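You operate a simulated robot arm through the tools that you are given. There is no shell and no other tool. Be economical: measure what you need, move in short steps, check, and stop when the job is done.

Carry out the task below with a simulated robot arm. There is one attempt and no reset: what you move stays moved.

Task
Change the low teal bobbin on the plait board for a full one.
Fine: push the handle back, stand the low bobbin in the rack's LOW seat, set the full teal bobbin from the rack in its slot, press JOIN, then pull tight; the lever, the other full bobbins and the other braids stay.

The check looks at the end state, three seconds after you hand in, the way a careful person would. Anything else that was tipped, shoved, dropped, spilled or broken makes it a failure.

Robot
A 6-joint arm with a two-finger parallel gripper, fixed in place. Base frame: the origin is at the foot of the arm, x ahead of it, y to its left, z up; the work surface is at about z = 812. Units: mm, rad, N and s.
With the tool pointing down near the work surface it reaches from about 420 to 860 mm from the base axis. Its first joint turns from -2.007 to 2.007 rad. Payload 4.2 kg.
Tool frame: the origin (TCP) lies between the finger pads and is the grasp point; the fingertips stand 23 mm ahead of it; z points along the fingers, y is the line along which they close. The gripper opens to 94 mm. The fingers are 38 mm wide and 10 mm thick; the gripper's body (54 by 96 mm) begins 39 mm behind the TCP.
Orientation is told as [roll, pitch, yaw] about the base's x, y, z axes, in that order, counted from this pose: with the fingers straight down and closing along the base's y, the tool's x points along the base's -x, its y along +y and its z along -z.

Tools
- The arm moves only by the tool send_rows. Its argument "commands" is one flat list of numbers, 7 for each row, row after row: the turn, a rotation vector about the tool's x, y, z in units of 45 degrees (1.0 is 45 degrees), then the shift along the tool's x, y, z in units of 100 mm (1.0 is 100 mm), then the closure in counts, from 0 (fully open) to 255 (shut). In form: [wx, wy, wz, tx, ty, tz, grip, wx, wy, wz, tx, ty, tz, grip, ...]. A call has 1 to 8 rows; each row is the pose to reach, as a shift and turn from the pose commanded when the call began, along the tool's axes at that moment. A call with a number of a shift or a turn outside -1 to 1 is refused whole. Rows are played at 5 a second. More than 50 mm and 0.15 rad between two rows, or a gripper value outside its range, and nothing of the call is played. Where a pose cannot be reached the arm comes as near as it can. A force on the tool above 40 N (or 10 N above the force at the start of the call, whichever is more), or a blocked arm, ends the call early, and 0.2 s more pass. The fingers move at their own pace (about 108 mm/s each) and stop on an object; they squeeze with about 25 N. The grip force told is the motor's: it shows also when the fingers shut on nothing. Time passes only in rows, and 0.2 s behind the last, so rows that repeat a pose let the fingers close. It gives the time, the measured TCP pose, the force on the tool (base axes), the opening and the grip force at its end, in the units of the frame above (readings bear some noise), and new pictures: "show" is both (left out), scene, wrist or none.
- Cameras (640 x 400 px; columns grow to the right, rows downward): "scene" is fixed at [221.4, -498.8, 1405.9]; the picture's right is [0.75, -0.66, 0.00], its down [-0.39, -0.45, -0.81] and it looks along [0.53, 0.61, -0.59] (base axes); focal length 336 px, centre (320, 200). "wrist" rides on the gripper at [86, 16, -74] in the tool frame; the picture's right is [-0.18, 0.98, 0.00], its down [-0.58, -0.11, -0.81] and it looks along [-0.79, -0.15, 0.59] (tool axes); focal length 243 px, centre (320, 200). There is no depth. A picture from a camera that has moved, and an enlarged one, comes with that camera's place and axes in the base frame and with its lens.
- slide_trunk(by): slides the trunk up (or, below 0, down) by that many mm; the arm rides with it, the base frame stays. It gives what a move gives, with no picture.
- inspect(camera, box): a new picture of the part [left, top, right, bottom] of that camera's present view, enlarged. It takes no simulated time.
- finish_job(): hands the job in; it is judged then, once.

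Go step by step. Nothing tells you positions but the pictures and the camera data: compare them with the known pose of the tool, close in by small moves and look again before you grip or let go. The budget is 120 turns and 170 pictures, counting those below and the enlarged ones. Unless the task says otherwise, let go and move clear before handing in, and close with one line.

The tools are called after ">>>" as name(argument=value, ...) on one line, values as JSON. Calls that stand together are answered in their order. send_rows: Moves the arm, as the interface text tells. Its arguments: {"type":"object","properties":{"commands":{"type":"array","items":{"type":"number"}},"show":{"type":"string","enum":["both","scene","wrist","none"]}},"required":["commands"]} The other tools are called the same way: slide_trunk (by) slides the trunk up or down; inspect (camera, box) takes an enlarged picture of a part of a camera's view; finish_job () hands the job in.

At the start:

```text
t: 0.0
ee_pos: [579.5, -165.1, 1176.0]
ee_rot: [0.0, 0.002, 0.0]
force: [0.4, 0.4, 0.4]
grip_width: 94.0
gripper_force: 0.0
trunk travel left (down, up): [-800.0, 190.0]
```

scene: 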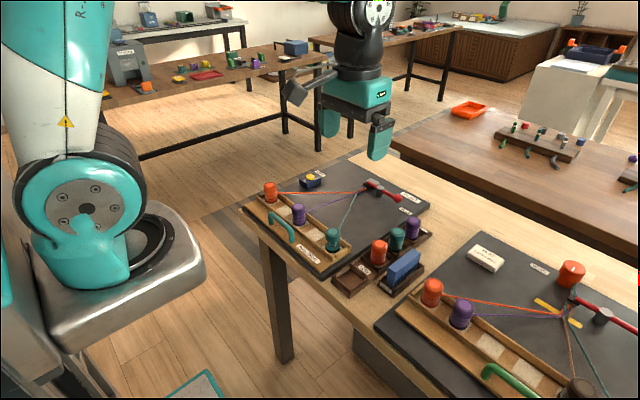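
wrist: 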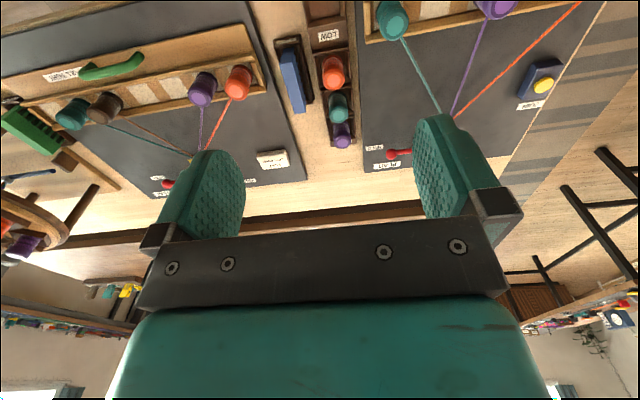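

I see two plait boards; the near one has a handle, bobbins, a lever, a JOIN button, and a rack next to it. I look closer first.

>>> inspect(camera="scene", box=[230, 160, 440, 300])

>>> inspect(camera="wrist", box=[260, 0, 600, 200])

>>> inspect(camera="scene", box=[370, 220, 640, 400])

```text
2.86 times, centred on (335, 230) of scene
camera zoom: at [221.4, -498.8, 1405.9], right [0.75, -0.66, 0.0], down [-0.39, -0.45, -0.81], along [0.53, 0.61, -0.59], focal length 962 px, centre (277, 114)
```

zoom: 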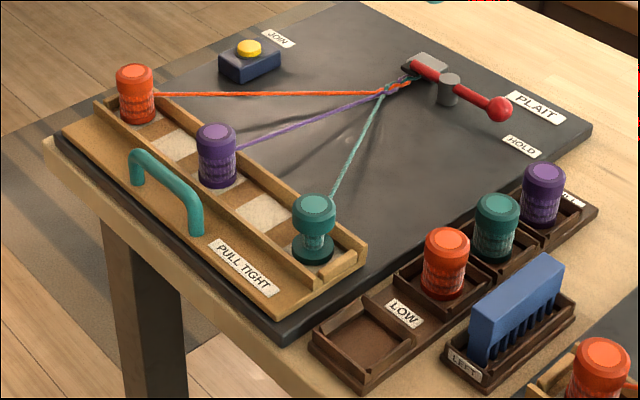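

```text
1.88 times, centred on (430, 100) of wrist
camera zoom: at [493.5, -149.8, 1249.4], right [0.18, 0.98, 0.0], down [0.58, -0.11, 0.81], along [0.79, -0.15, -0.59], focal length 457 px, centre (113, 388)
```

zoom: 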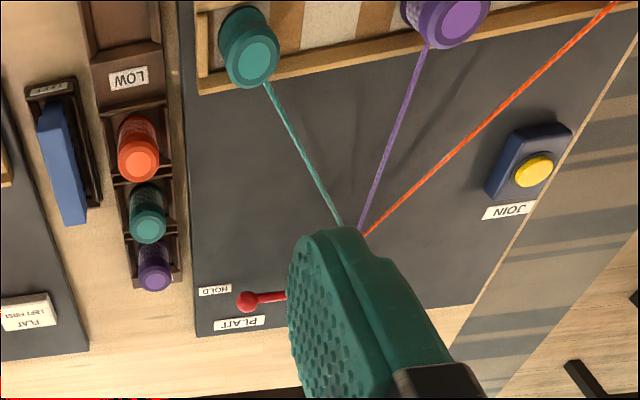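

```text
2.22 times, centred on (505, 310) of scene
camera zoom: at [221.4, -498.8, 1405.9], right [0.75, -0.66, 0.0], down [-0.39, -0.45, -0.81], along [0.53, 0.61, -0.59], focal length 748 px, centre (-91, -44)
```

zoom: 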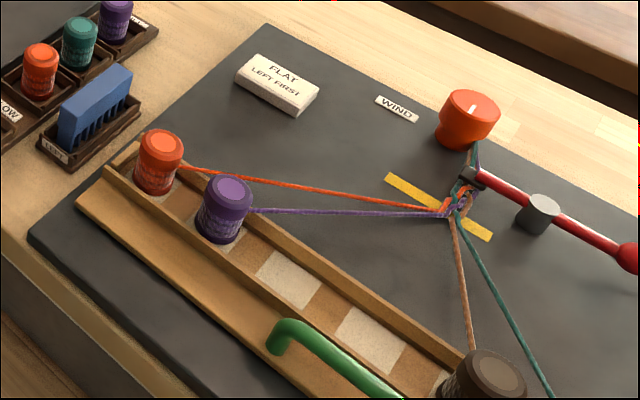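

The rail's bobbins sit at about x 631 (low teal at y≈-72). The handle bar is at about x 565, y 3..94, and the rack lies along x at y≈-172. I'll go toward the handle, turning so the fingers close along x.

>>> send_rows(commands=[0, 0, -0.167, 0, 0.167, 0.1, 0, 0, 0, -0.333, 0, 0.333, 0.2, 0, 0, 0, -0.5, 0, 0.5, 0.3, 0, 0, 0, -0.667, 0, 0.667, 0.4, 0, 0, 0, -0.833, 0, 0.833, 0.5, 0, 0, 0, -1, 0, 1, 0.6, 0], show="none")

```text
t: 1.4
ee_pos: [579.3, -65.8, 1115.5]
ee_rot: [0.001, 0.001, 0.787]
force: [0.5, -0.3, -0.1]
grip_width: 94.3
gripper_force: 0.1
trunk travel left (down, up): [-800.0, 190.0]
```

Nothing odd; I continue the turn and travel to above the handle.

>>> send_rows(commands=[0, 0, -0.167, -0.11, 0.126, 0.1, 0, 0, 0, -0.333, -0.22, 0.252, 0.2, 0, 0, 0, -0.5, -0.33, 0.379, 0.3, 0, 0, 0, -0.667, -0.44, 0.505, 0.4, 0, 0, 0, -0.833, -0.55, 0.631, 0.5, 0, 0, 0, -1, -0.66, 0.757, 0.6, 0])

```text
t: 2.8
ee_pos: [573.9, 33.8, 1055.6]
ee_rot: [-0.001, 0.001, 1.575]
force: [-0.8, 0.2, 0.6]
grip_width: 93.8
gripper_force: 0.2
trunk travel left (down, up): [-800.0, 190.0]
camera wrist: at [557.5, -52.4, 1129.2], right [-0.98, 0.18, 0.0], down [0.11, 0.58, 0.81], along [0.15, 0.79, -0.59], focal length 243 px, centre (320, 200)
```

scene: 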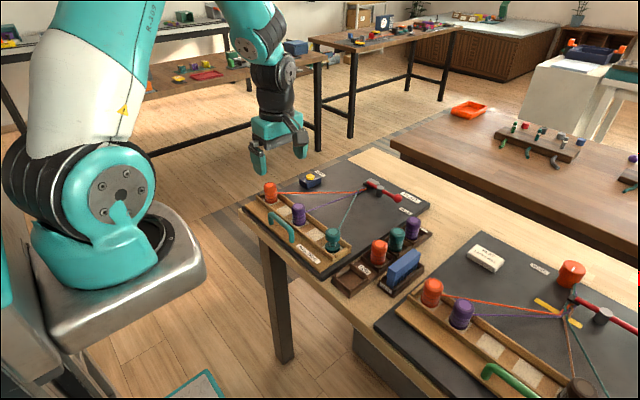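
wrist: 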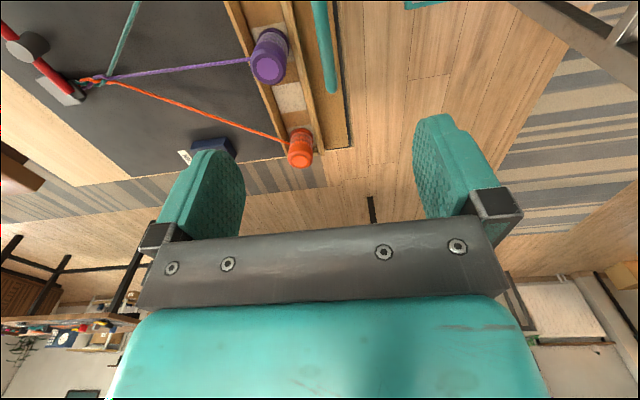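

The handle bar comes out at x≈571, y 3..98, with its top at about z 866. I close to ~30 mm and come down partway.

>>> send_rows(commands=[0, 0, 0, 0, 0.02, 0.3, 174, 0, 0, 0, 0, 0.03, 0.6, 174, 0, 0, 0, 0, 0.03, 1.0, 174])

>>> inspect(camera="scene", box=[230, 140, 440, 280])

```text
t: 3.6
ee_pos: [570.4, 34.5, 955.8]
ee_rot: [-0.001, -0.001, 1.571]
force: [0.0, 0.7, -0.1]
grip_width: 29.8
gripper_force: 0.0
trunk travel left (down, up): [-800.0, 190.0]
camera wrist: at [553.6, -52.2, 1029.5], right [-0.98, 0.18, 0.0], down [0.11, 0.58, 0.81], along [0.15, 0.79, -0.59], focal length 243 px, centre (320, 200)
```

scene: 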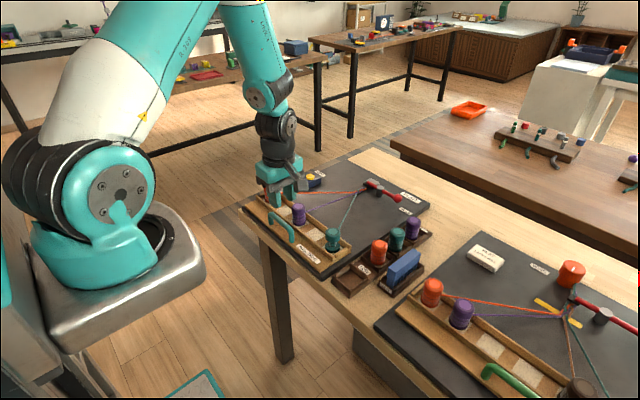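
wrist: 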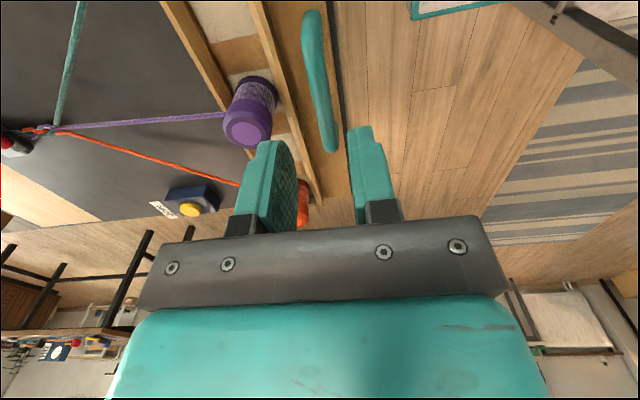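

```text
2.86 times, centred on (335, 210) of scene
camera zoom: at [221.4, -498.8, 1405.9], right [0.75, -0.66, 0.0], down [-0.39, -0.45, -0.81], along [0.53, 0.61, -0.59], focal length 962 px, centre (277, 171)
```

zoom: 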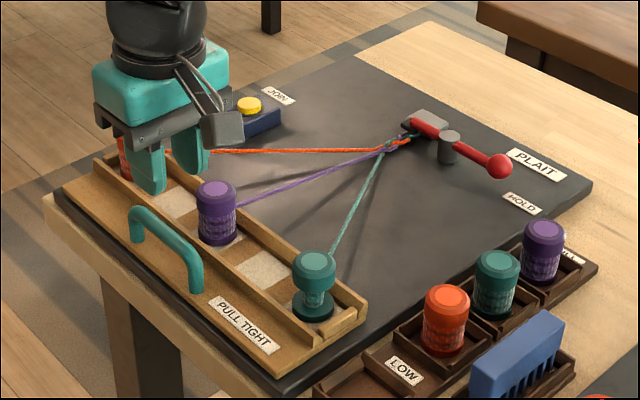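

The handle is right under the fingers (x≈569). I descend to z≈864 and look.

>>> send_rows(commands=[0, 0, 0, -0.08, 0, 0.4, 174, 0, 0, 0, -0.08, 0.01, 0.75, 174, 0, 0, 0, -0.08, 0.01, 0.91, 174])

>>> inspect(camera="scene", box=[230, 140, 440, 280])

```text
t: 4.4
ee_pos: [568.8, 42.9, 864.1]
ee_rot: [-0.003, 0.0, 1.569]
force: [-0.4, 0.0, 0.5]
grip_width: 29.5
gripper_force: 0.1
trunk travel left (down, up): [-800.0, 190.0]
camera wrist: at [552.6, -44.2, 938.2], right [-0.98, 0.18, 0.0], down [0.11, 0.58, 0.81], along [0.15, 0.79, -0.59], focal length 243 px, centre (320, 200)
```

scene: 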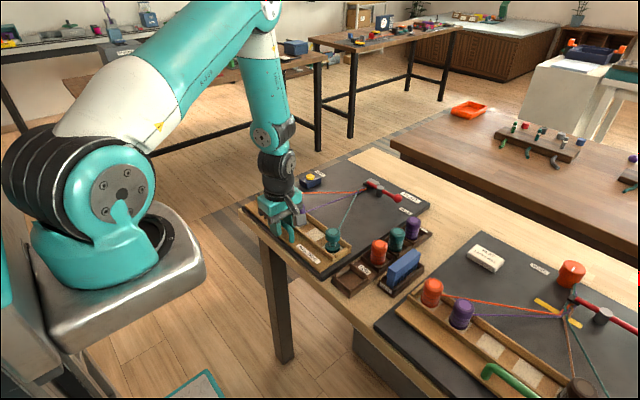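
wrist: 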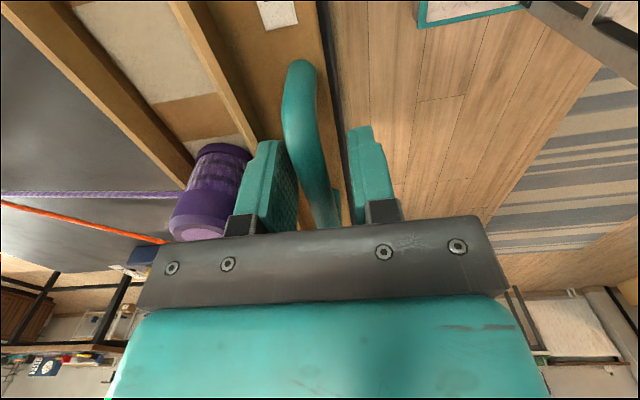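

```text
2.86 times, centred on (335, 210) of scene
camera zoom: at [221.4, -498.8, 1405.9], right [0.75, -0.66, 0.0], down [-0.39, -0.45, -0.81], along [0.53, 0.61, -0.59], focal length 962 px, centre (277, 171)
```

zoom: 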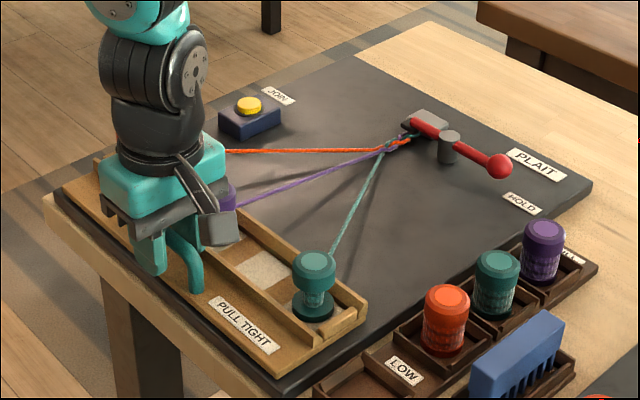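

The bar stands between the fingers. I close on it.

>>> send_rows(commands=[0, 0, 0, 0, 0, 0, 230, 0, 0, 0, 0, 0, 0, 255, 0, 0, 0, 0, 0, 0, 255], show="wrist")

```text
t: 5.2
ee_pos: [570.9, 42.6, 864.5]
ee_rot: [-0.003, -0.001, 1.571]
force: [16.4, -0.1, -6.2]
grip_width: 13.4
gripper_force: 45.0
trunk travel left (down, up): [-800.0, 190.0]
camera wrist: at [554.3, -44.1, 938.1], right [-0.98, 0.18, 0.0], down [0.11, 0.58, 0.81], along [0.15, 0.79, -0.59], focal length 243 px, centre (320, 200)
```

wrist: 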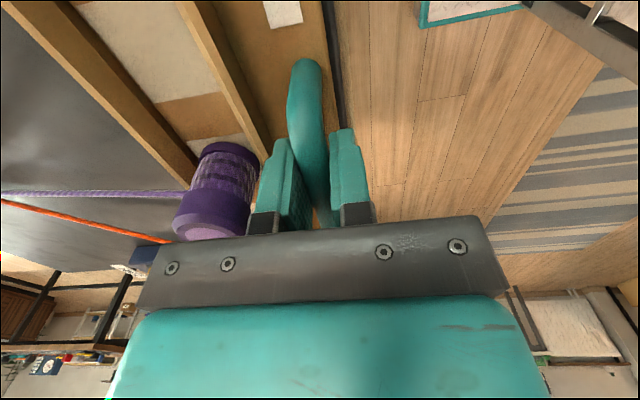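

Gripped at 13 mm wide. I push it toward +x (the back) in small steps.

>>> send_rows(commands=[0, 0, 0, 0, -0.06, 0, 255, 0, 0, 0, 0, -0.12, 0, 255, 0, 0, 0, 0, -0.18, 0, 255, 0, 0, 0, 0, -0.24, 0, 255])

>>> inspect(camera="scene", box=[230, 140, 440, 280])

```text
t: 6.2
ee_pos: [593.0, 43.7, 864.4]
ee_rot: [0.0, 0.001, 1.571]
force: [-1.9, 1.5, 3.0]
grip_width: 13.3
gripper_force: 44.4
trunk travel left (down, up): [-800.0, 190.0]
camera wrist: at [576.8, -44.1, 938.3], right [-0.98, 0.18, 0.0], down [0.11, 0.58, 0.81], along [0.15, 0.79, -0.59], focal length 243 px, centre (320, 200)
```

scene: 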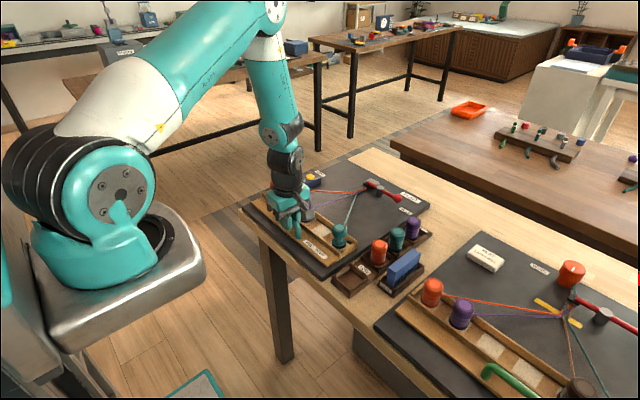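
wrist: 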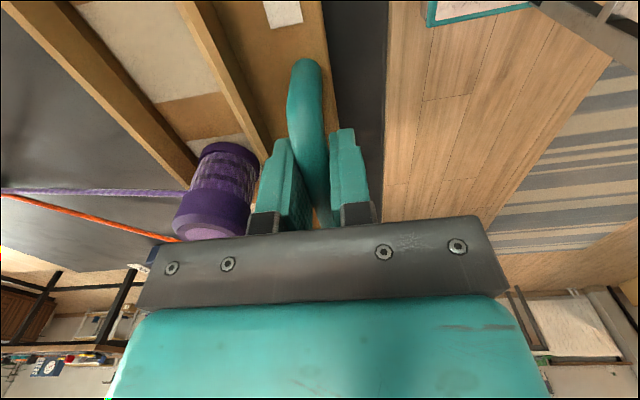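

```text
2.86 times, centred on (335, 210) of scene
camera zoom: at [221.4, -498.8, 1405.9], right [0.75, -0.66, 0.0], down [-0.39, -0.45, -0.81], along [0.53, 0.61, -0.59], focal length 962 px, centre (277, 171)
```

zoom: 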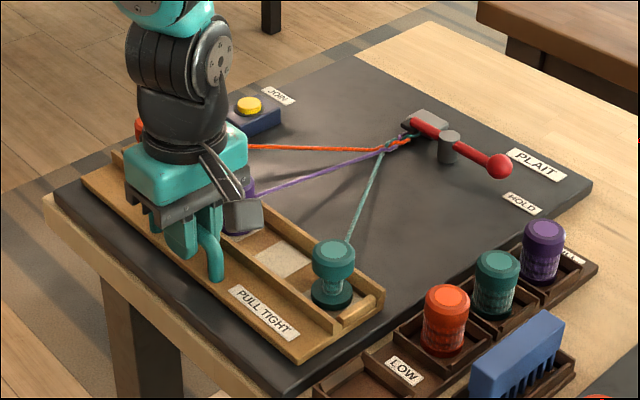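

The whole carriage slides with the handle. I keep pushing until its stop.

>>> send_rows(commands=[0, 0, 0, 0, -0.06, 0, 255, 0, 0, 0, 0, -0.12, 0, 255, 0, 0, 0, 0, -0.18, 0, 255, 0, 0, 0, 0, -0.24, 0, 255, 0, 0, 0, 0, -0.3, 0, 255])

>>> inspect(camera="scene", box=[230, 140, 440, 280])

```text
t: 7.6
ee_pos: [615.8, 42.5, 864.4]
ee_rot: [0.017, -0.001, 1.573]
force: [-12.4, 0.2, 19.5]
grip_width: 13.5
gripper_force: 44.8
trunk travel left (down, up): [-800.0, 190.0]
stopped in row 5: the force on the tool passed its limit (the readings are from after the stop); the commanded pose is now the measured one
camera wrist: at [601.4, -44.0, 938.4], right [-0.98, 0.18, 0.02], down [0.12, 0.58, 0.8], along [0.14, 0.79, -0.59], focal length 243 px, centre (320, 200)
```

scene: 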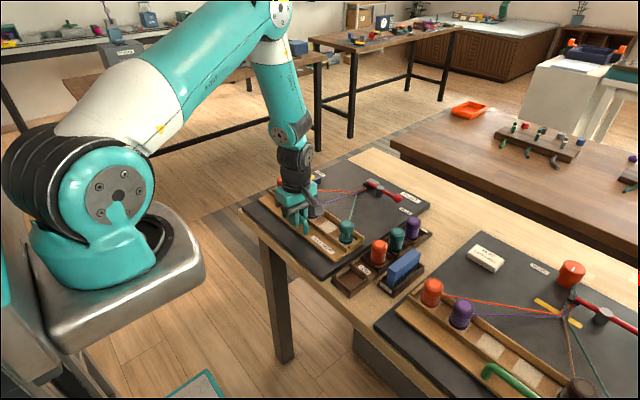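
wrist: 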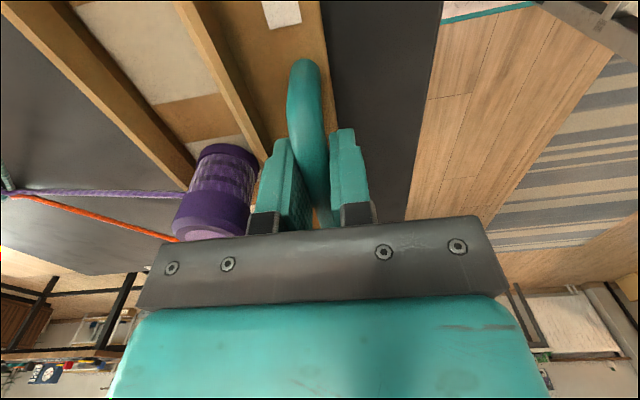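

```text
2.86 times, centred on (335, 210) of scene
camera zoom: at [221.4, -498.8, 1405.9], right [0.75, -0.66, 0.0], down [-0.39, -0.45, -0.81], along [0.53, 0.61, -0.59], focal length 962 px, centre (277, 171)
```

zoom: 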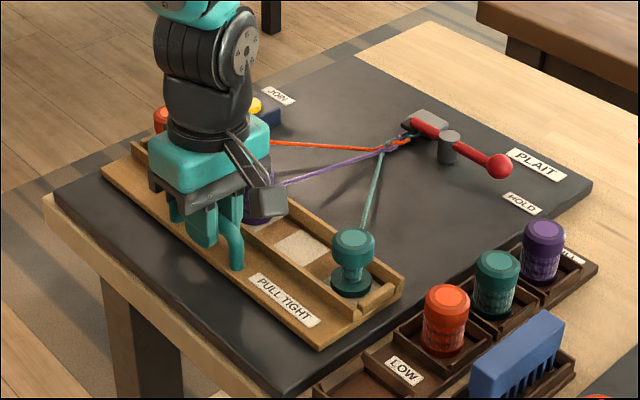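

The stop is reached (about 45 mm of travel). I open a little and rise straight up.

>>> send_rows(commands=[0, 0, 0, 0, 0, 0, 180, 0, 0, 0, 0, 0, 0, 174, 0, 0, 0, 0, 0, -0.3, 174, 0, 0, 0, 0, 0, -0.65, 174, 0, 0, 0, 0, 0, -1.0, 174])

>>> inspect(camera="scene", box=[230, 140, 440, 280])

```text
t: 8.8
ee_pos: [620.7, 42.6, 962.5]
ee_rot: [0.016, 0.0, 1.572]
force: [-0.2, 0.1, 0.9]
grip_width: 30.0
gripper_force: 0.0
trunk travel left (down, up): [-800.0, 190.0]
camera wrist: at [605.4, -44.4, 1037.3], right [-0.98, 0.18, 0.02], down [0.12, 0.58, 0.8], along [0.14, 0.79, -0.59], focal length 243 px, centre (320, 200)
```

scene: 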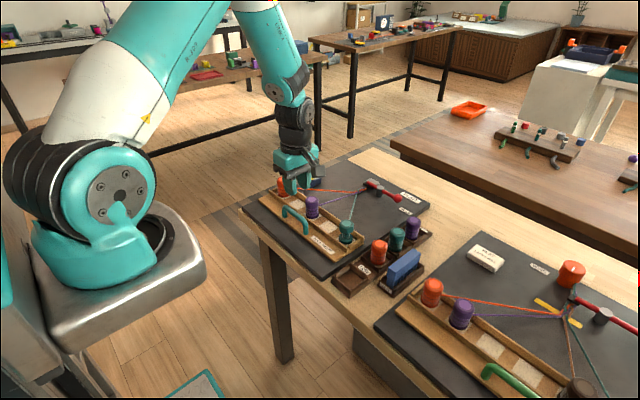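
wrist: 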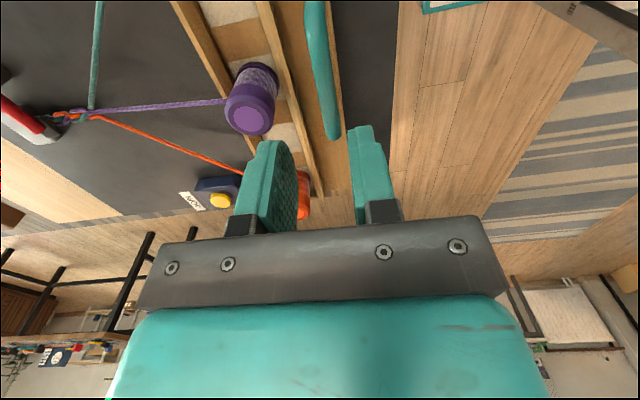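

```text
2.86 times, centred on (335, 210) of scene
camera zoom: at [221.4, -498.8, 1405.9], right [0.75, -0.66, 0.0], down [-0.39, -0.45, -0.81], along [0.53, 0.61, -0.59], focal length 962 px, centre (277, 171)
```

zoom: 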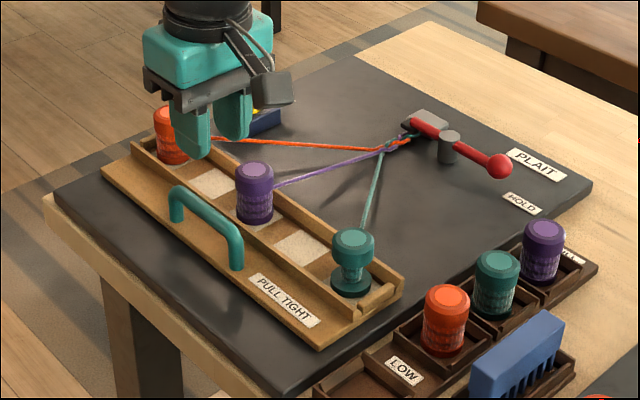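

The carriage stays back, and the low teal bobbin is now at about (675, -75) with its top near z 883. I turn the fingers back to close along y and go above it.

>>> send_rows(commands=[0, 0.01, 0.167, 0.12, -0.05, 0, 100, 0, 0.02, 0.333, 0.24, -0.1, 0, 60, 0, 0.02, 0.5, 0.36, -0.15, 0, 60, 0, 0.02, 0.667, 0.48, -0.2, 0, 60, 0, 0.02, 0.833, 0.6, -0.25, 0, 60, 0, 0.02, 1.0, 0.7, -0.3, 0, 60], show="none")

```text
t: 10.2
ee_pos: [649.5, -27.3, 961.8]
ee_rot: [0.003, 0.024, 0.787]
force: [0.5, -0.2, -0.1]
grip_width: 72.1
gripper_force: 0.1
trunk travel left (down, up): [-800.0, 190.0]
```

I finish the turn.

>>> send_rows(commands=[0, 0, 0.167, 0.027, -0.087, 0, 60, 0, 0, 0.333, 0.053, -0.173, 0, 60, 0, 0, 0.5, 0.08, -0.26, 0, 60, 0, 0, 0.667, 0.106, -0.347, 0, 60, 0, 0, 0.833, 0.133, -0.433, 0, 60, 0, 0, 1.0, 0.159, -0.52, 0, 60])

>>> inspect(camera="scene", box=[260, 140, 470, 280])

>>> inspect(camera="wrist", box=[160, 0, 480, 200])

```text
t: 11.6
ee_pos: [674.5, -74.8, 963.3]
ee_rot: [-0.017, 0.022, -0.002]
force: [-0.6, 0.2, 0.2]
grip_width: 72.1
gripper_force: 0.1
trunk travel left (down, up): [-800.0, 190.0]
camera wrist: at [590.1, -58.2, 1038.6], right [0.18, 0.98, -0.02], down [0.6, -0.1, 0.8], along [0.78, -0.16, -0.61], focal length 243 px, centre (320, 200)
```

scene: 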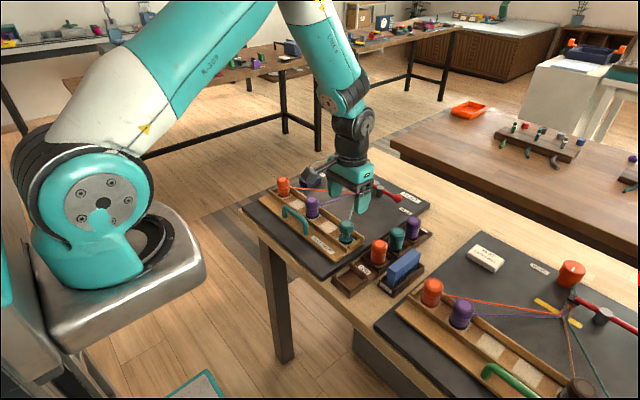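
wrist: 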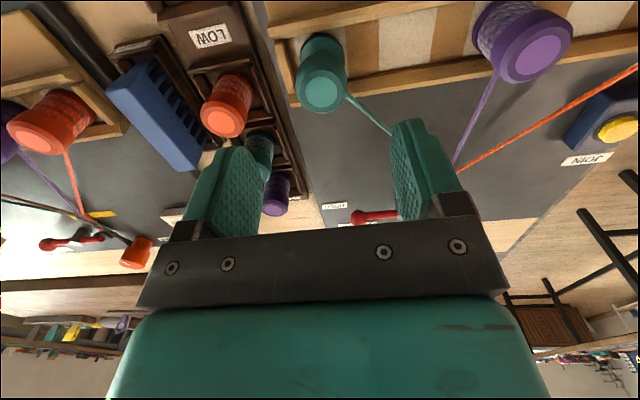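

```text
2.86 times, centred on (365, 210) of scene
camera zoom: at [221.4, -498.8, 1405.9], right [0.75, -0.66, 0.0], down [-0.39, -0.45, -0.81], along [0.53, 0.61, -0.59], focal length 962 px, centre (191, 171)
```

zoom: 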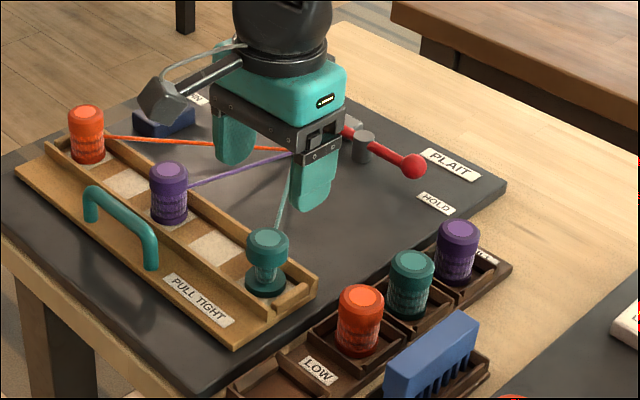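

```text
2.00 times, centred on (320, 100) of wrist
camera zoom: at [590.1, -58.2, 1038.6], right [0.18, 0.98, -0.02], down [0.6, -0.1, 0.8], along [0.78, -0.16, -0.61], focal length 485 px, centre (320, 400)
```

zoom: 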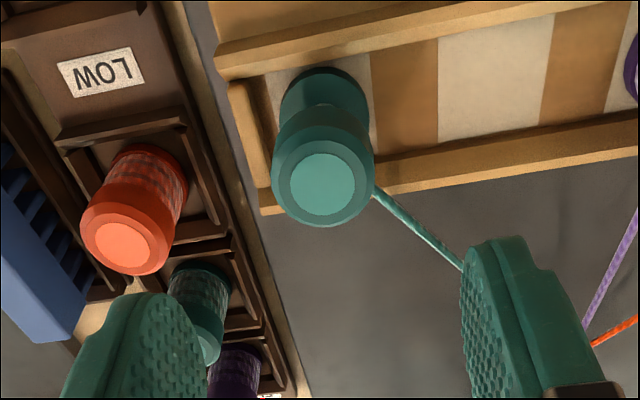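

I level the tool, narrow the opening to ~56 mm, and go lower over the low bobbin at about (672, -75).

>>> send_rows(commands=[-0.022, -0.028, 0, 0.01, 0, 0, 103, -0.022, -0.028, 0, 0.025, 0, 0.3, 103, -0.022, -0.028, 0, 0.025, 0, 0.55, 103])

>>> inspect(camera="scene", box=[300, 170, 420, 250])

```text
t: 12.4
ee_pos: [672.5, -76.5, 907.9]
ee_rot: [0.004, -0.002, 0.002]
force: [-0.4, -0.2, -0.9]
grip_width: 56.1
gripper_force: 0.1
trunk travel left (down, up): [-800.0, 190.0]
camera wrist: at [584.7, -60.4, 982.0], right [0.18, 0.98, 0.0], down [0.58, -0.11, 0.81], along [0.79, -0.14, -0.59], focal length 243 px, centre (320, 200)
```

scene: 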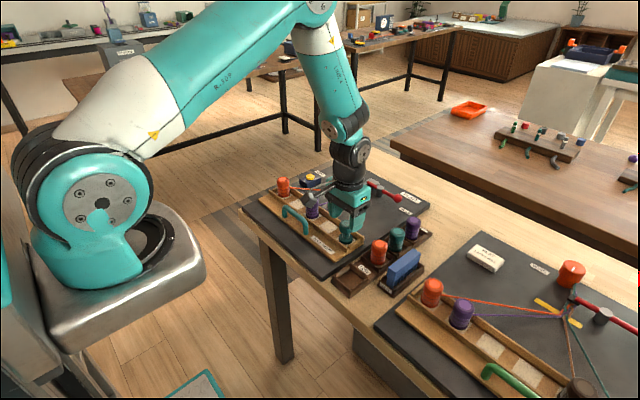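
wrist: 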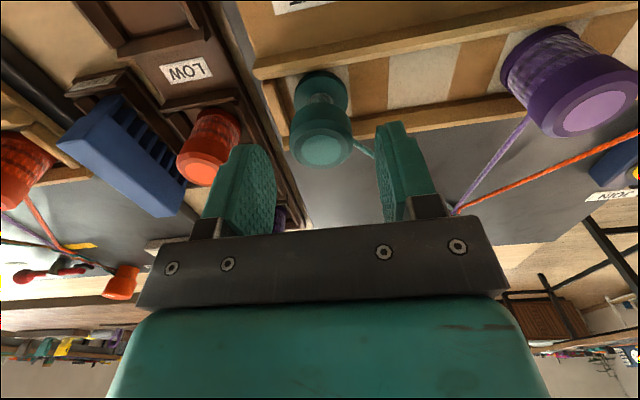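

```text
5.00 times, centred on (360, 210) of scene
camera zoom: at [221.4, -498.8, 1405.9], right [0.75, -0.66, 0.0], down [-0.39, -0.45, -0.81], along [0.53, 0.61, -0.59], focal length 1683 px, centre (120, 150)
```

zoom: 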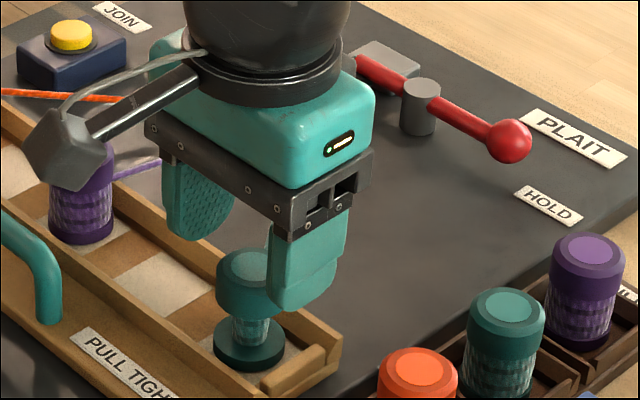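

The bobbin's centre is near (670, -75). I go down to z≈874, keeping the tips above the rail wall.

>>> send_rows(commands=[0, 0, 0, 0.02, 0.01, 0.17, 103, 0, 0, 0, 0.02, 0.015, 0.34, 103])

>>> inspect(camera="scene", box=[300, 180, 420, 260])

```text
t: 13.0
ee_pos: [669.9, -74.9, 873.6]
ee_rot: [0.002, -0.001, 0.001]
force: [0.7, -0.3, 0.3]
grip_width: 55.8
gripper_force: 0.0
trunk travel left (down, up): [-800.0, 190.0]
camera wrist: at [582.8, -58.9, 947.8], right [0.18, 0.98, 0.0], down [0.58, -0.11, 0.81], along [0.79, -0.15, -0.59], focal length 243 px, centre (320, 200)
```

scene: 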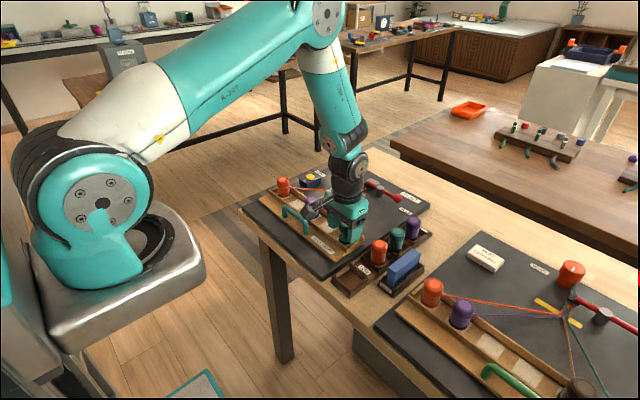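
wrist: 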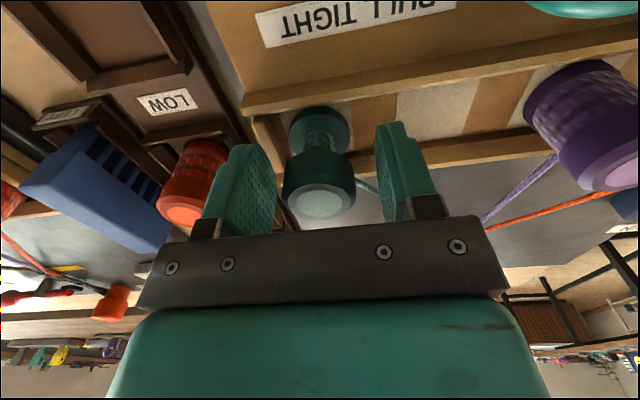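

```text
5.00 times, centred on (360, 220) of scene
camera zoom: at [221.4, -498.8, 1405.9], right [0.75, -0.66, 0.0], down [-0.39, -0.45, -0.81], along [0.53, 0.61, -0.59], focal length 1683 px, centre (120, 100)
```

zoom: 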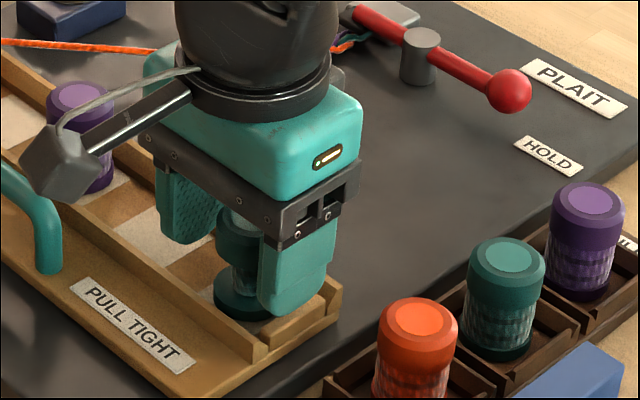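

The fingers flank the top flange. I close.

>>> send_rows(commands=[0, 0, 0, 0, 0, 0, 180, 0, 0, 0, 0, 0, 0, 255, 0, 0, 0, 0, 0, 0, 255], show="wrist")

```text
t: 13.8
ee_pos: [670.9, -74.3, 873.9]
ee_rot: [0.004, -0.002, 0.002]
force: [0.4, 0.4, -0.7]
grip_width: 34.9
gripper_force: 25.0
trunk travel left (down, up): [-800.0, 190.0]
camera wrist: at [583.0, -58.9, 947.9], right [0.18, 0.98, 0.0], down [0.58, -0.11, 0.81], along [0.79, -0.14, -0.59], focal length 243 px, centre (320, 200)
```

wrist: 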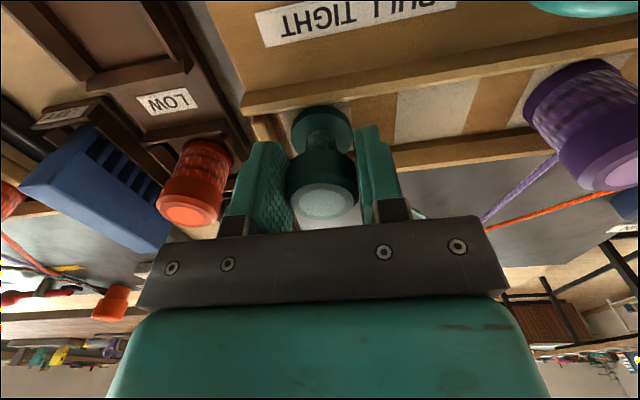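

Held at 34.9 mm with no side force. I lift slowly.

>>> send_rows(commands=[0, 0, 0, 0, 0, -0.05, 255, 0, 0, 0, 0, 0, -0.15, 255, 0, 0, 0, 0, 0, -0.35, 255, 0, 0, 0, 0, 0, -0.6, 255])

>>> inspect(camera="scene", box=[280, 160, 430, 260])

```text
t: 14.8
ee_pos: [670.2, -73.2, 934.4]
ee_rot: [0.004, 0.0, 0.003]
force: [0.1, -1.1, -0.4]
grip_width: 34.8
gripper_force: 25.7
trunk travel left (down, up): [-800.0, 190.0]
camera wrist: at [582.9, -58.6, 1007.5], right [0.18, 0.98, 0.0], down [0.58, -0.11, 0.81], along [0.79, -0.14, -0.59], focal length 243 px, centre (320, 200)
```

scene: 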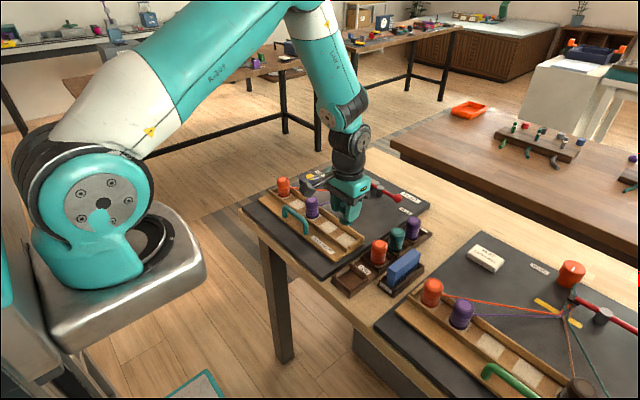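
wrist: 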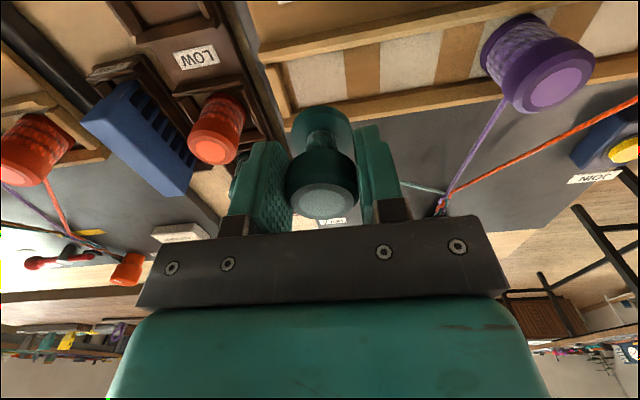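

```text
4.00 times, centred on (355, 210) of scene
camera zoom: at [221.4, -498.8, 1405.9], right [0.75, -0.66, 0.0], down [-0.39, -0.45, -0.81], along [0.53, 0.61, -0.59], focal length 1346 px, centre (180, 160)
```

zoom: 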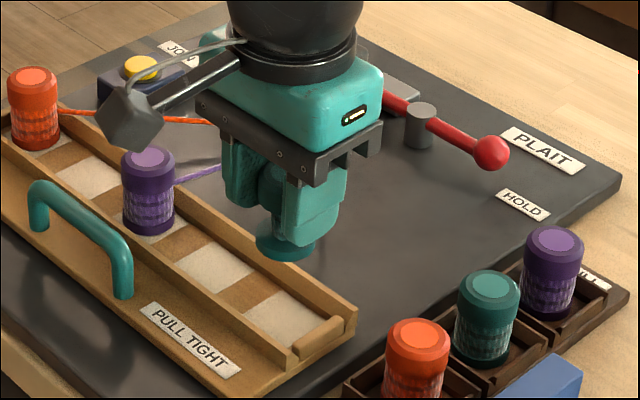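

The bobbin came out cleanly. Next I go above the LOW seat, around (602, -168), and look.

>>> send_rows(commands=[0, 0, 0, 0, 0, -0.3, 255, 0, 0, 0, 0.17, -0.24, -0.3, 255, 0, 0, 0, 0.34, -0.48, -0.3, 255, 0, 0, 0, 0.51, -0.71, -0.3, 255, 0, 0, 0, 0.68, -0.95, -0.3, 255, 0, 0, 0, 0.68, -0.95, -0.3, 255])

>>> inspect(camera="scene", box=[300, 200, 450, 300])

>>> inspect(camera="wrist", box=[220, 0, 420, 125])

```text
t: 16.2
ee_pos: [601.2, -171.0, 963.6]
ee_rot: [0.005, -0.001, 0.0]
force: [-0.4, 0.2, -0.5]
grip_width: 34.8
gripper_force: 24.8
trunk travel left (down, up): [-800.0, 190.0]
camera wrist: at [514.7, -154.9, 1036.6], right [0.18, 0.98, 0.0], down [0.58, -0.11, 0.81], along [0.79, -0.14, -0.59], focal length 243 px, centre (320, 200)
```

scene: 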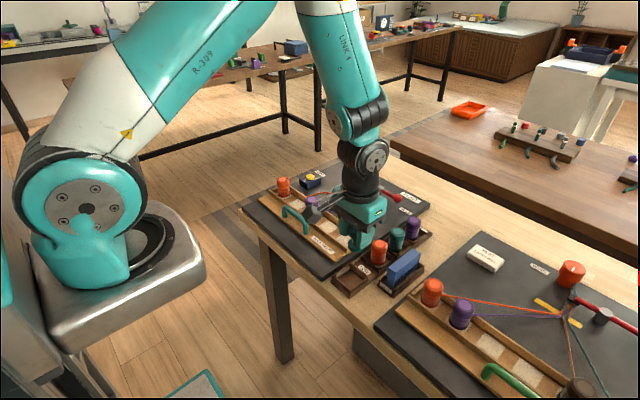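
wrist: 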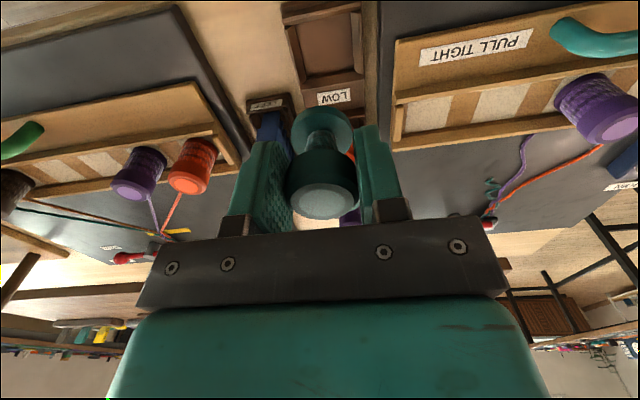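

```text
4.00 times, centred on (375, 250) of scene
camera zoom: at [221.4, -498.8, 1405.9], right [0.75, -0.66, 0.0], down [-0.39, -0.45, -0.81], along [0.53, 0.61, -0.59], focal length 1346 px, centre (100, 0)
```

zoom: 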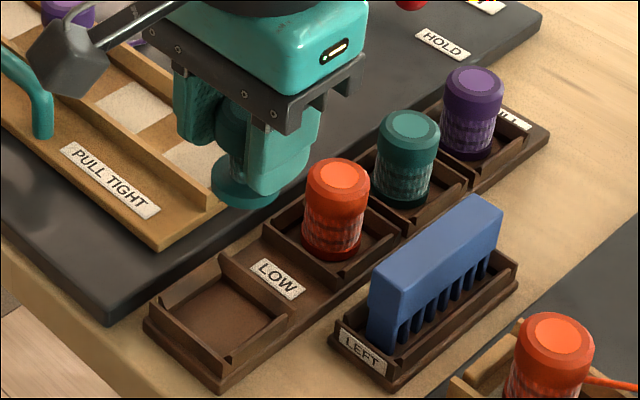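

```text
3.20 times, centred on (320, 62) of wrist
camera zoom: at [514.7, -154.9, 1036.6], right [0.18, 0.98, 0.0], down [0.58, -0.11, 0.81], along [0.79, -0.14, -0.59], focal length 776 px, centre (320, 640)
```

zoom: 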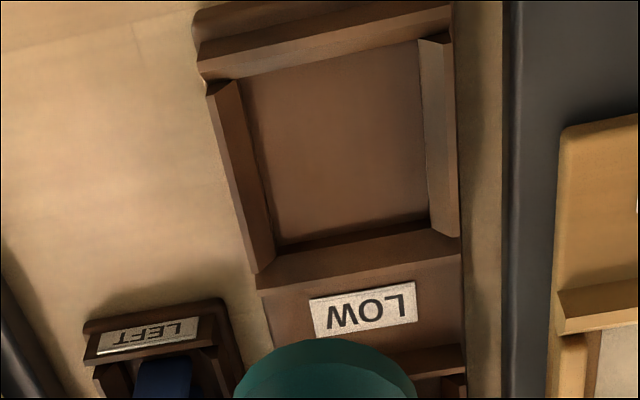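

The LOW seat's floor is about 45 mm square, centred near (600, -164). I descend until the bobbin's foot is just above its walls, then compare.

>>> send_rows(commands=[0, 0, 0, 0.012, 0.065, 0.2, 255, 0, 0, 0, 0.012, 0.065, 0.45, 255, 0, 0, 0, 0.012, 0.065, 0.7, 255, 0, 0, 0, 0.012, 0.065, 0.7, 255])

>>> inspect(camera="scene", box=[320, 230, 410, 290])

>>> inspect(camera="wrist", box=[220, 50, 420, 175])

```text
t: 17.2
ee_pos: [600.9, -164.1, 893.3]
ee_rot: [0.001, -0.001, 0.003]
force: [-0.6, 0.4, -0.4]
grip_width: 34.8
gripper_force: 24.5
trunk travel left (down, up): [-800.0, 190.0]
camera wrist: at [513.7, -148.4, 966.8], right [0.18, 0.98, 0.0], down [0.58, -0.11, 0.81], along [0.79, -0.14, -0.59], focal length 243 px, centre (320, 200)
```

scene: 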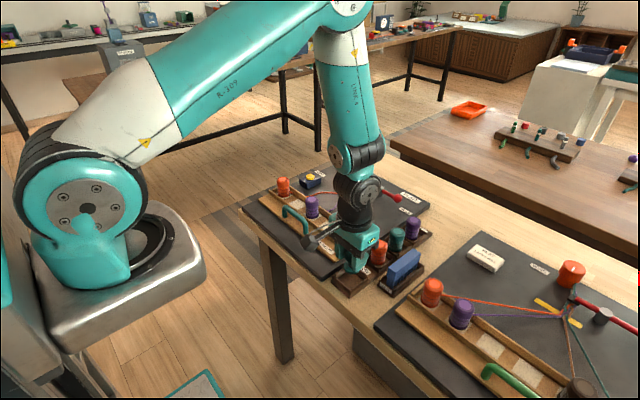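
wrist: 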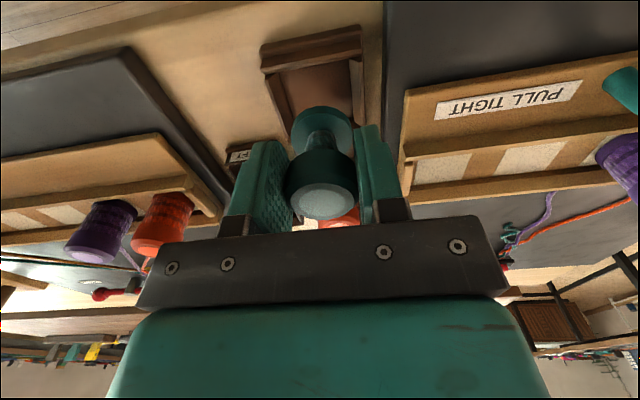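

```text
6.67 times, centred on (365, 260) of scene
camera zoom: at [221.4, -498.8, 1405.9], right [0.75, -0.66, 0.0], down [-0.39, -0.45, -0.81], along [0.53, 0.61, -0.59], focal length 2244 px, centre (20, -200)
```

zoom: 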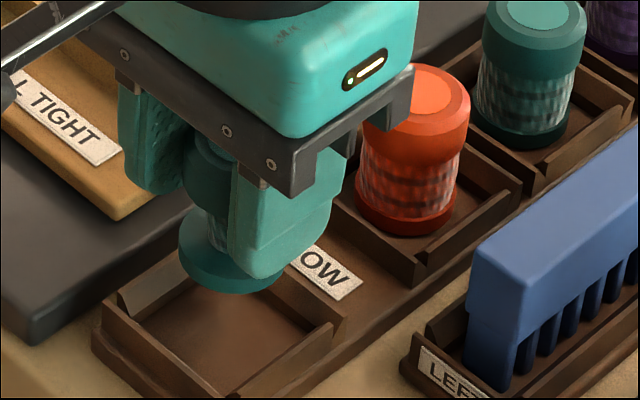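

```text
3.20 times, centred on (320, 112) of wrist
camera zoom: at [513.7, -148.4, 966.8], right [0.18, 0.98, 0.0], down [0.58, -0.11, 0.81], along [0.79, -0.14, -0.59], focal length 776 px, centre (320, 480)
```

zoom: 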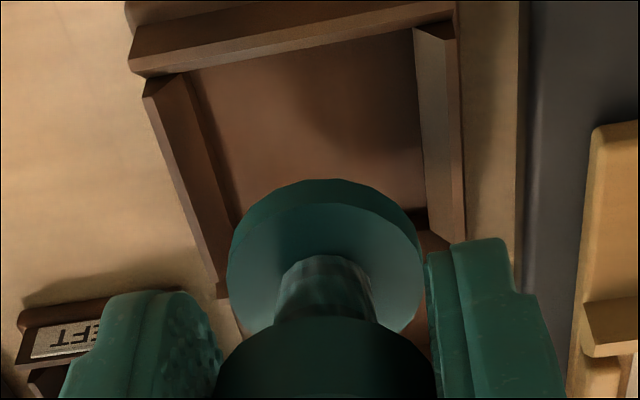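

The bobbin's foot is about 3 mm too far in x; y fits. I shift it and lower it gently into the seat.

>>> send_rows(commands=[0, 0, 0, 0.03, 0, 0.0, 255, 0, 0, 0, 0.03, 0, 0.1, 255, 0, 0, 0, 0.03, 0, 0.2, 255, 0, 0, 0, 0.03, 0, 0.27, 255, 0, 0, 0, 0.03, 0, 0.27, 255])

>>> inspect(camera="scene", box=[320, 230, 410, 290])

>>> inspect(camera="wrist", box=[220, 50, 420, 175])

```text
t: 18.4
ee_pos: [597.2, -163.2, 866.4]
ee_rot: [0.004, -0.001, 0.003]
force: [0.0, 0.4, -1.3]
grip_width: 34.8
gripper_force: 25.5
trunk travel left (down, up): [-800.0, 190.0]
camera wrist: at [510.9, -147.7, 940.2], right [0.18, 0.98, 0.0], down [0.58, -0.11, 0.81], along [0.79, -0.14, -0.59], focal length 243 px, centre (320, 200)
```

scene: 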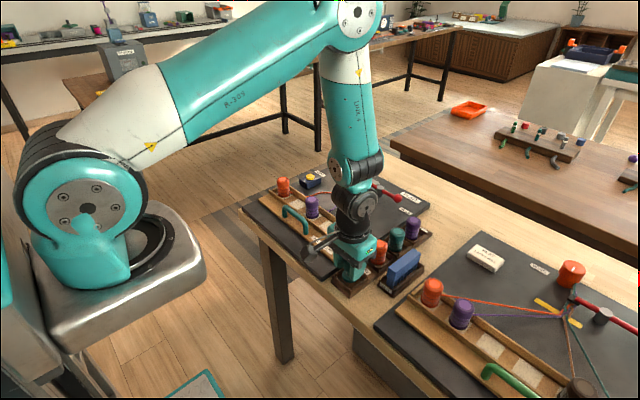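
wrist: 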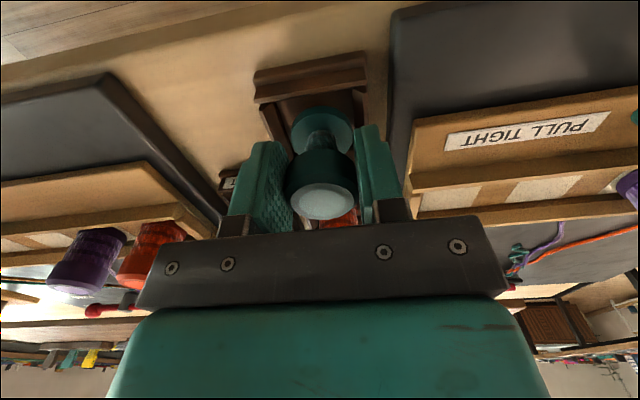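

```text
6.67 times, centred on (365, 260) of scene
camera zoom: at [221.4, -498.8, 1405.9], right [0.75, -0.66, 0.0], down [-0.39, -0.45, -0.81], along [0.53, 0.61, -0.59], focal length 2244 px, centre (20, -200)
```

zoom: 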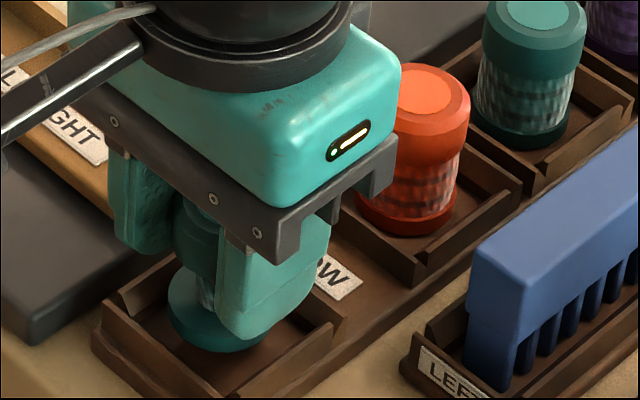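

```text
3.20 times, centred on (320, 112) of wrist
camera zoom: at [510.9, -147.7, 940.2], right [0.18, 0.98, 0.0], down [0.58, -0.11, 0.81], along [0.79, -0.14, -0.59], focal length 776 px, centre (320, 480)
```

zoom: 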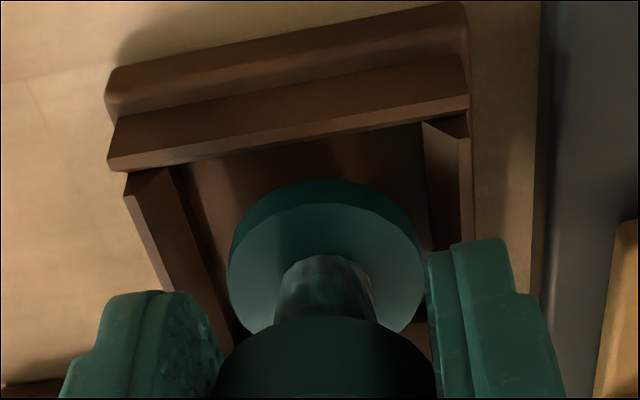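

It lies well inside the seat. I lower until it touches the floor.

>>> send_rows(commands=[0, 0, 0, 0, -0.008, 0.02, 255, 0, 0, 0, 0, -0.008, 0.035, 255, 0, 0, 0, 0, -0.008, 0.05, 255, 0, 0, 0, 0, -0.008, 0.05, 255], show="none")

```text
t: 19.4
ee_pos: [598.1, -163.2, 861.6]
ee_rot: [0.004, -0.001, 0.002]
force: [-0.3, -0.9, -0.6]
grip_width: 34.8
gripper_force: 24.7
trunk travel left (down, up): [-800.0, 190.0]
```

>>> send_rows(commands=[0, 0, 0, 0, 0, 0.01, 255, 0, 0, 0, 0, 0, 0.02, 255, 0, 0, 0, 0, 0, 0.02, 255], show="none")

>>> inspect(camera="scene", box=[320, 230, 410, 290])

>>> inspect(camera="wrist", box=[220, 50, 420, 175])

```text
t: 20.2
ee_pos: [597.0, -165.1, 860.3]
ee_rot: [0.004, -0.001, 0.001]
force: [0.4, -0.4, -0.5]
grip_width: 34.8
gripper_force: 24.7
trunk travel left (down, up): [-800.0, 190.0]
```

```text
6.67 times, centred on (365, 260) of scene
camera zoom: at [221.4, -498.8, 1405.9], right [0.75, -0.66, 0.0], down [-0.39, -0.45, -0.81], along [0.53, 0.61, -0.59], focal length 2244 px, centre (20, -200)
```

zoom: 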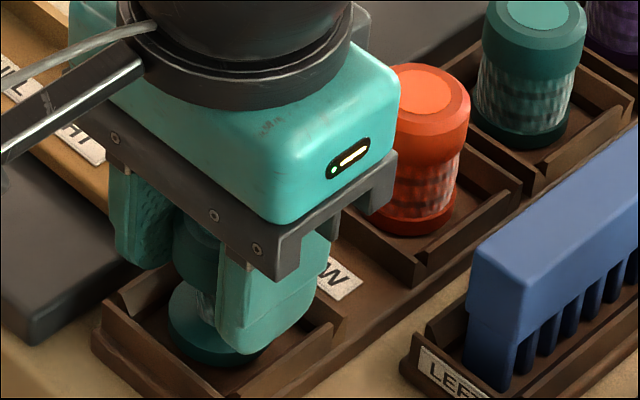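

```text
3.20 times, centred on (320, 112) of wrist
camera zoom: at [510.9, -148.4, 933.6], right [0.18, 0.98, 0.0], down [0.58, -0.11, 0.81], along [0.79, -0.14, -0.59], focal length 776 px, centre (320, 480)
```

zoom: 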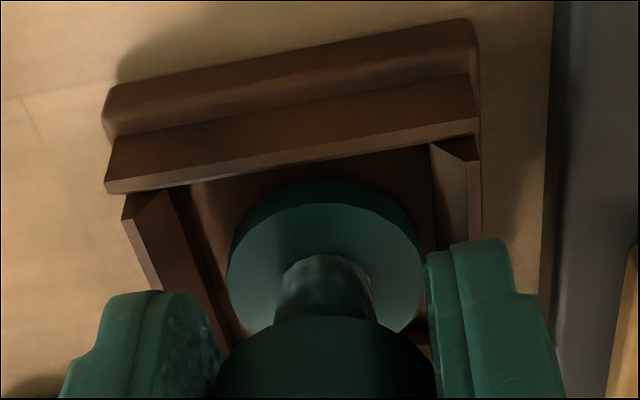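

No contact yet; I keep lowering in fine steps.

>>> send_rows(commands=[0, 0, 0, 0, 0, 0.01, 255, 0, 0, 0, 0, 0, 0.02, 255, 0, 0, 0, 0, 0, 0.03, 255, 0, 0, 0, 0, 0, 0.03, 255], show="none")

>>> inspect(camera="scene", box=[320, 240, 380, 280])

```text
t: 21.2
ee_pos: [597.2, -164.8, 857.1]
ee_rot: [0.004, -0.002, 0.002]
force: [-2.2, 0.4, 11.8]
grip_width: 35.0
gripper_force: 24.8
trunk travel left (down, up): [-800.0, 190.0]
```

```text
10.00 times, centred on (350, 260) of scene
camera zoom: at [221.4, -498.8, 1405.9], right [0.75, -0.66, 0.0], down [-0.39, -0.45, -0.81], along [0.53, 0.61, -0.59], focal length 3365 px, centre (20, -400)
```

zoom: 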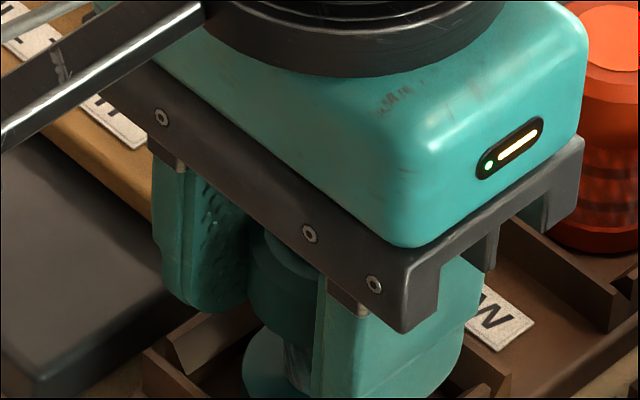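

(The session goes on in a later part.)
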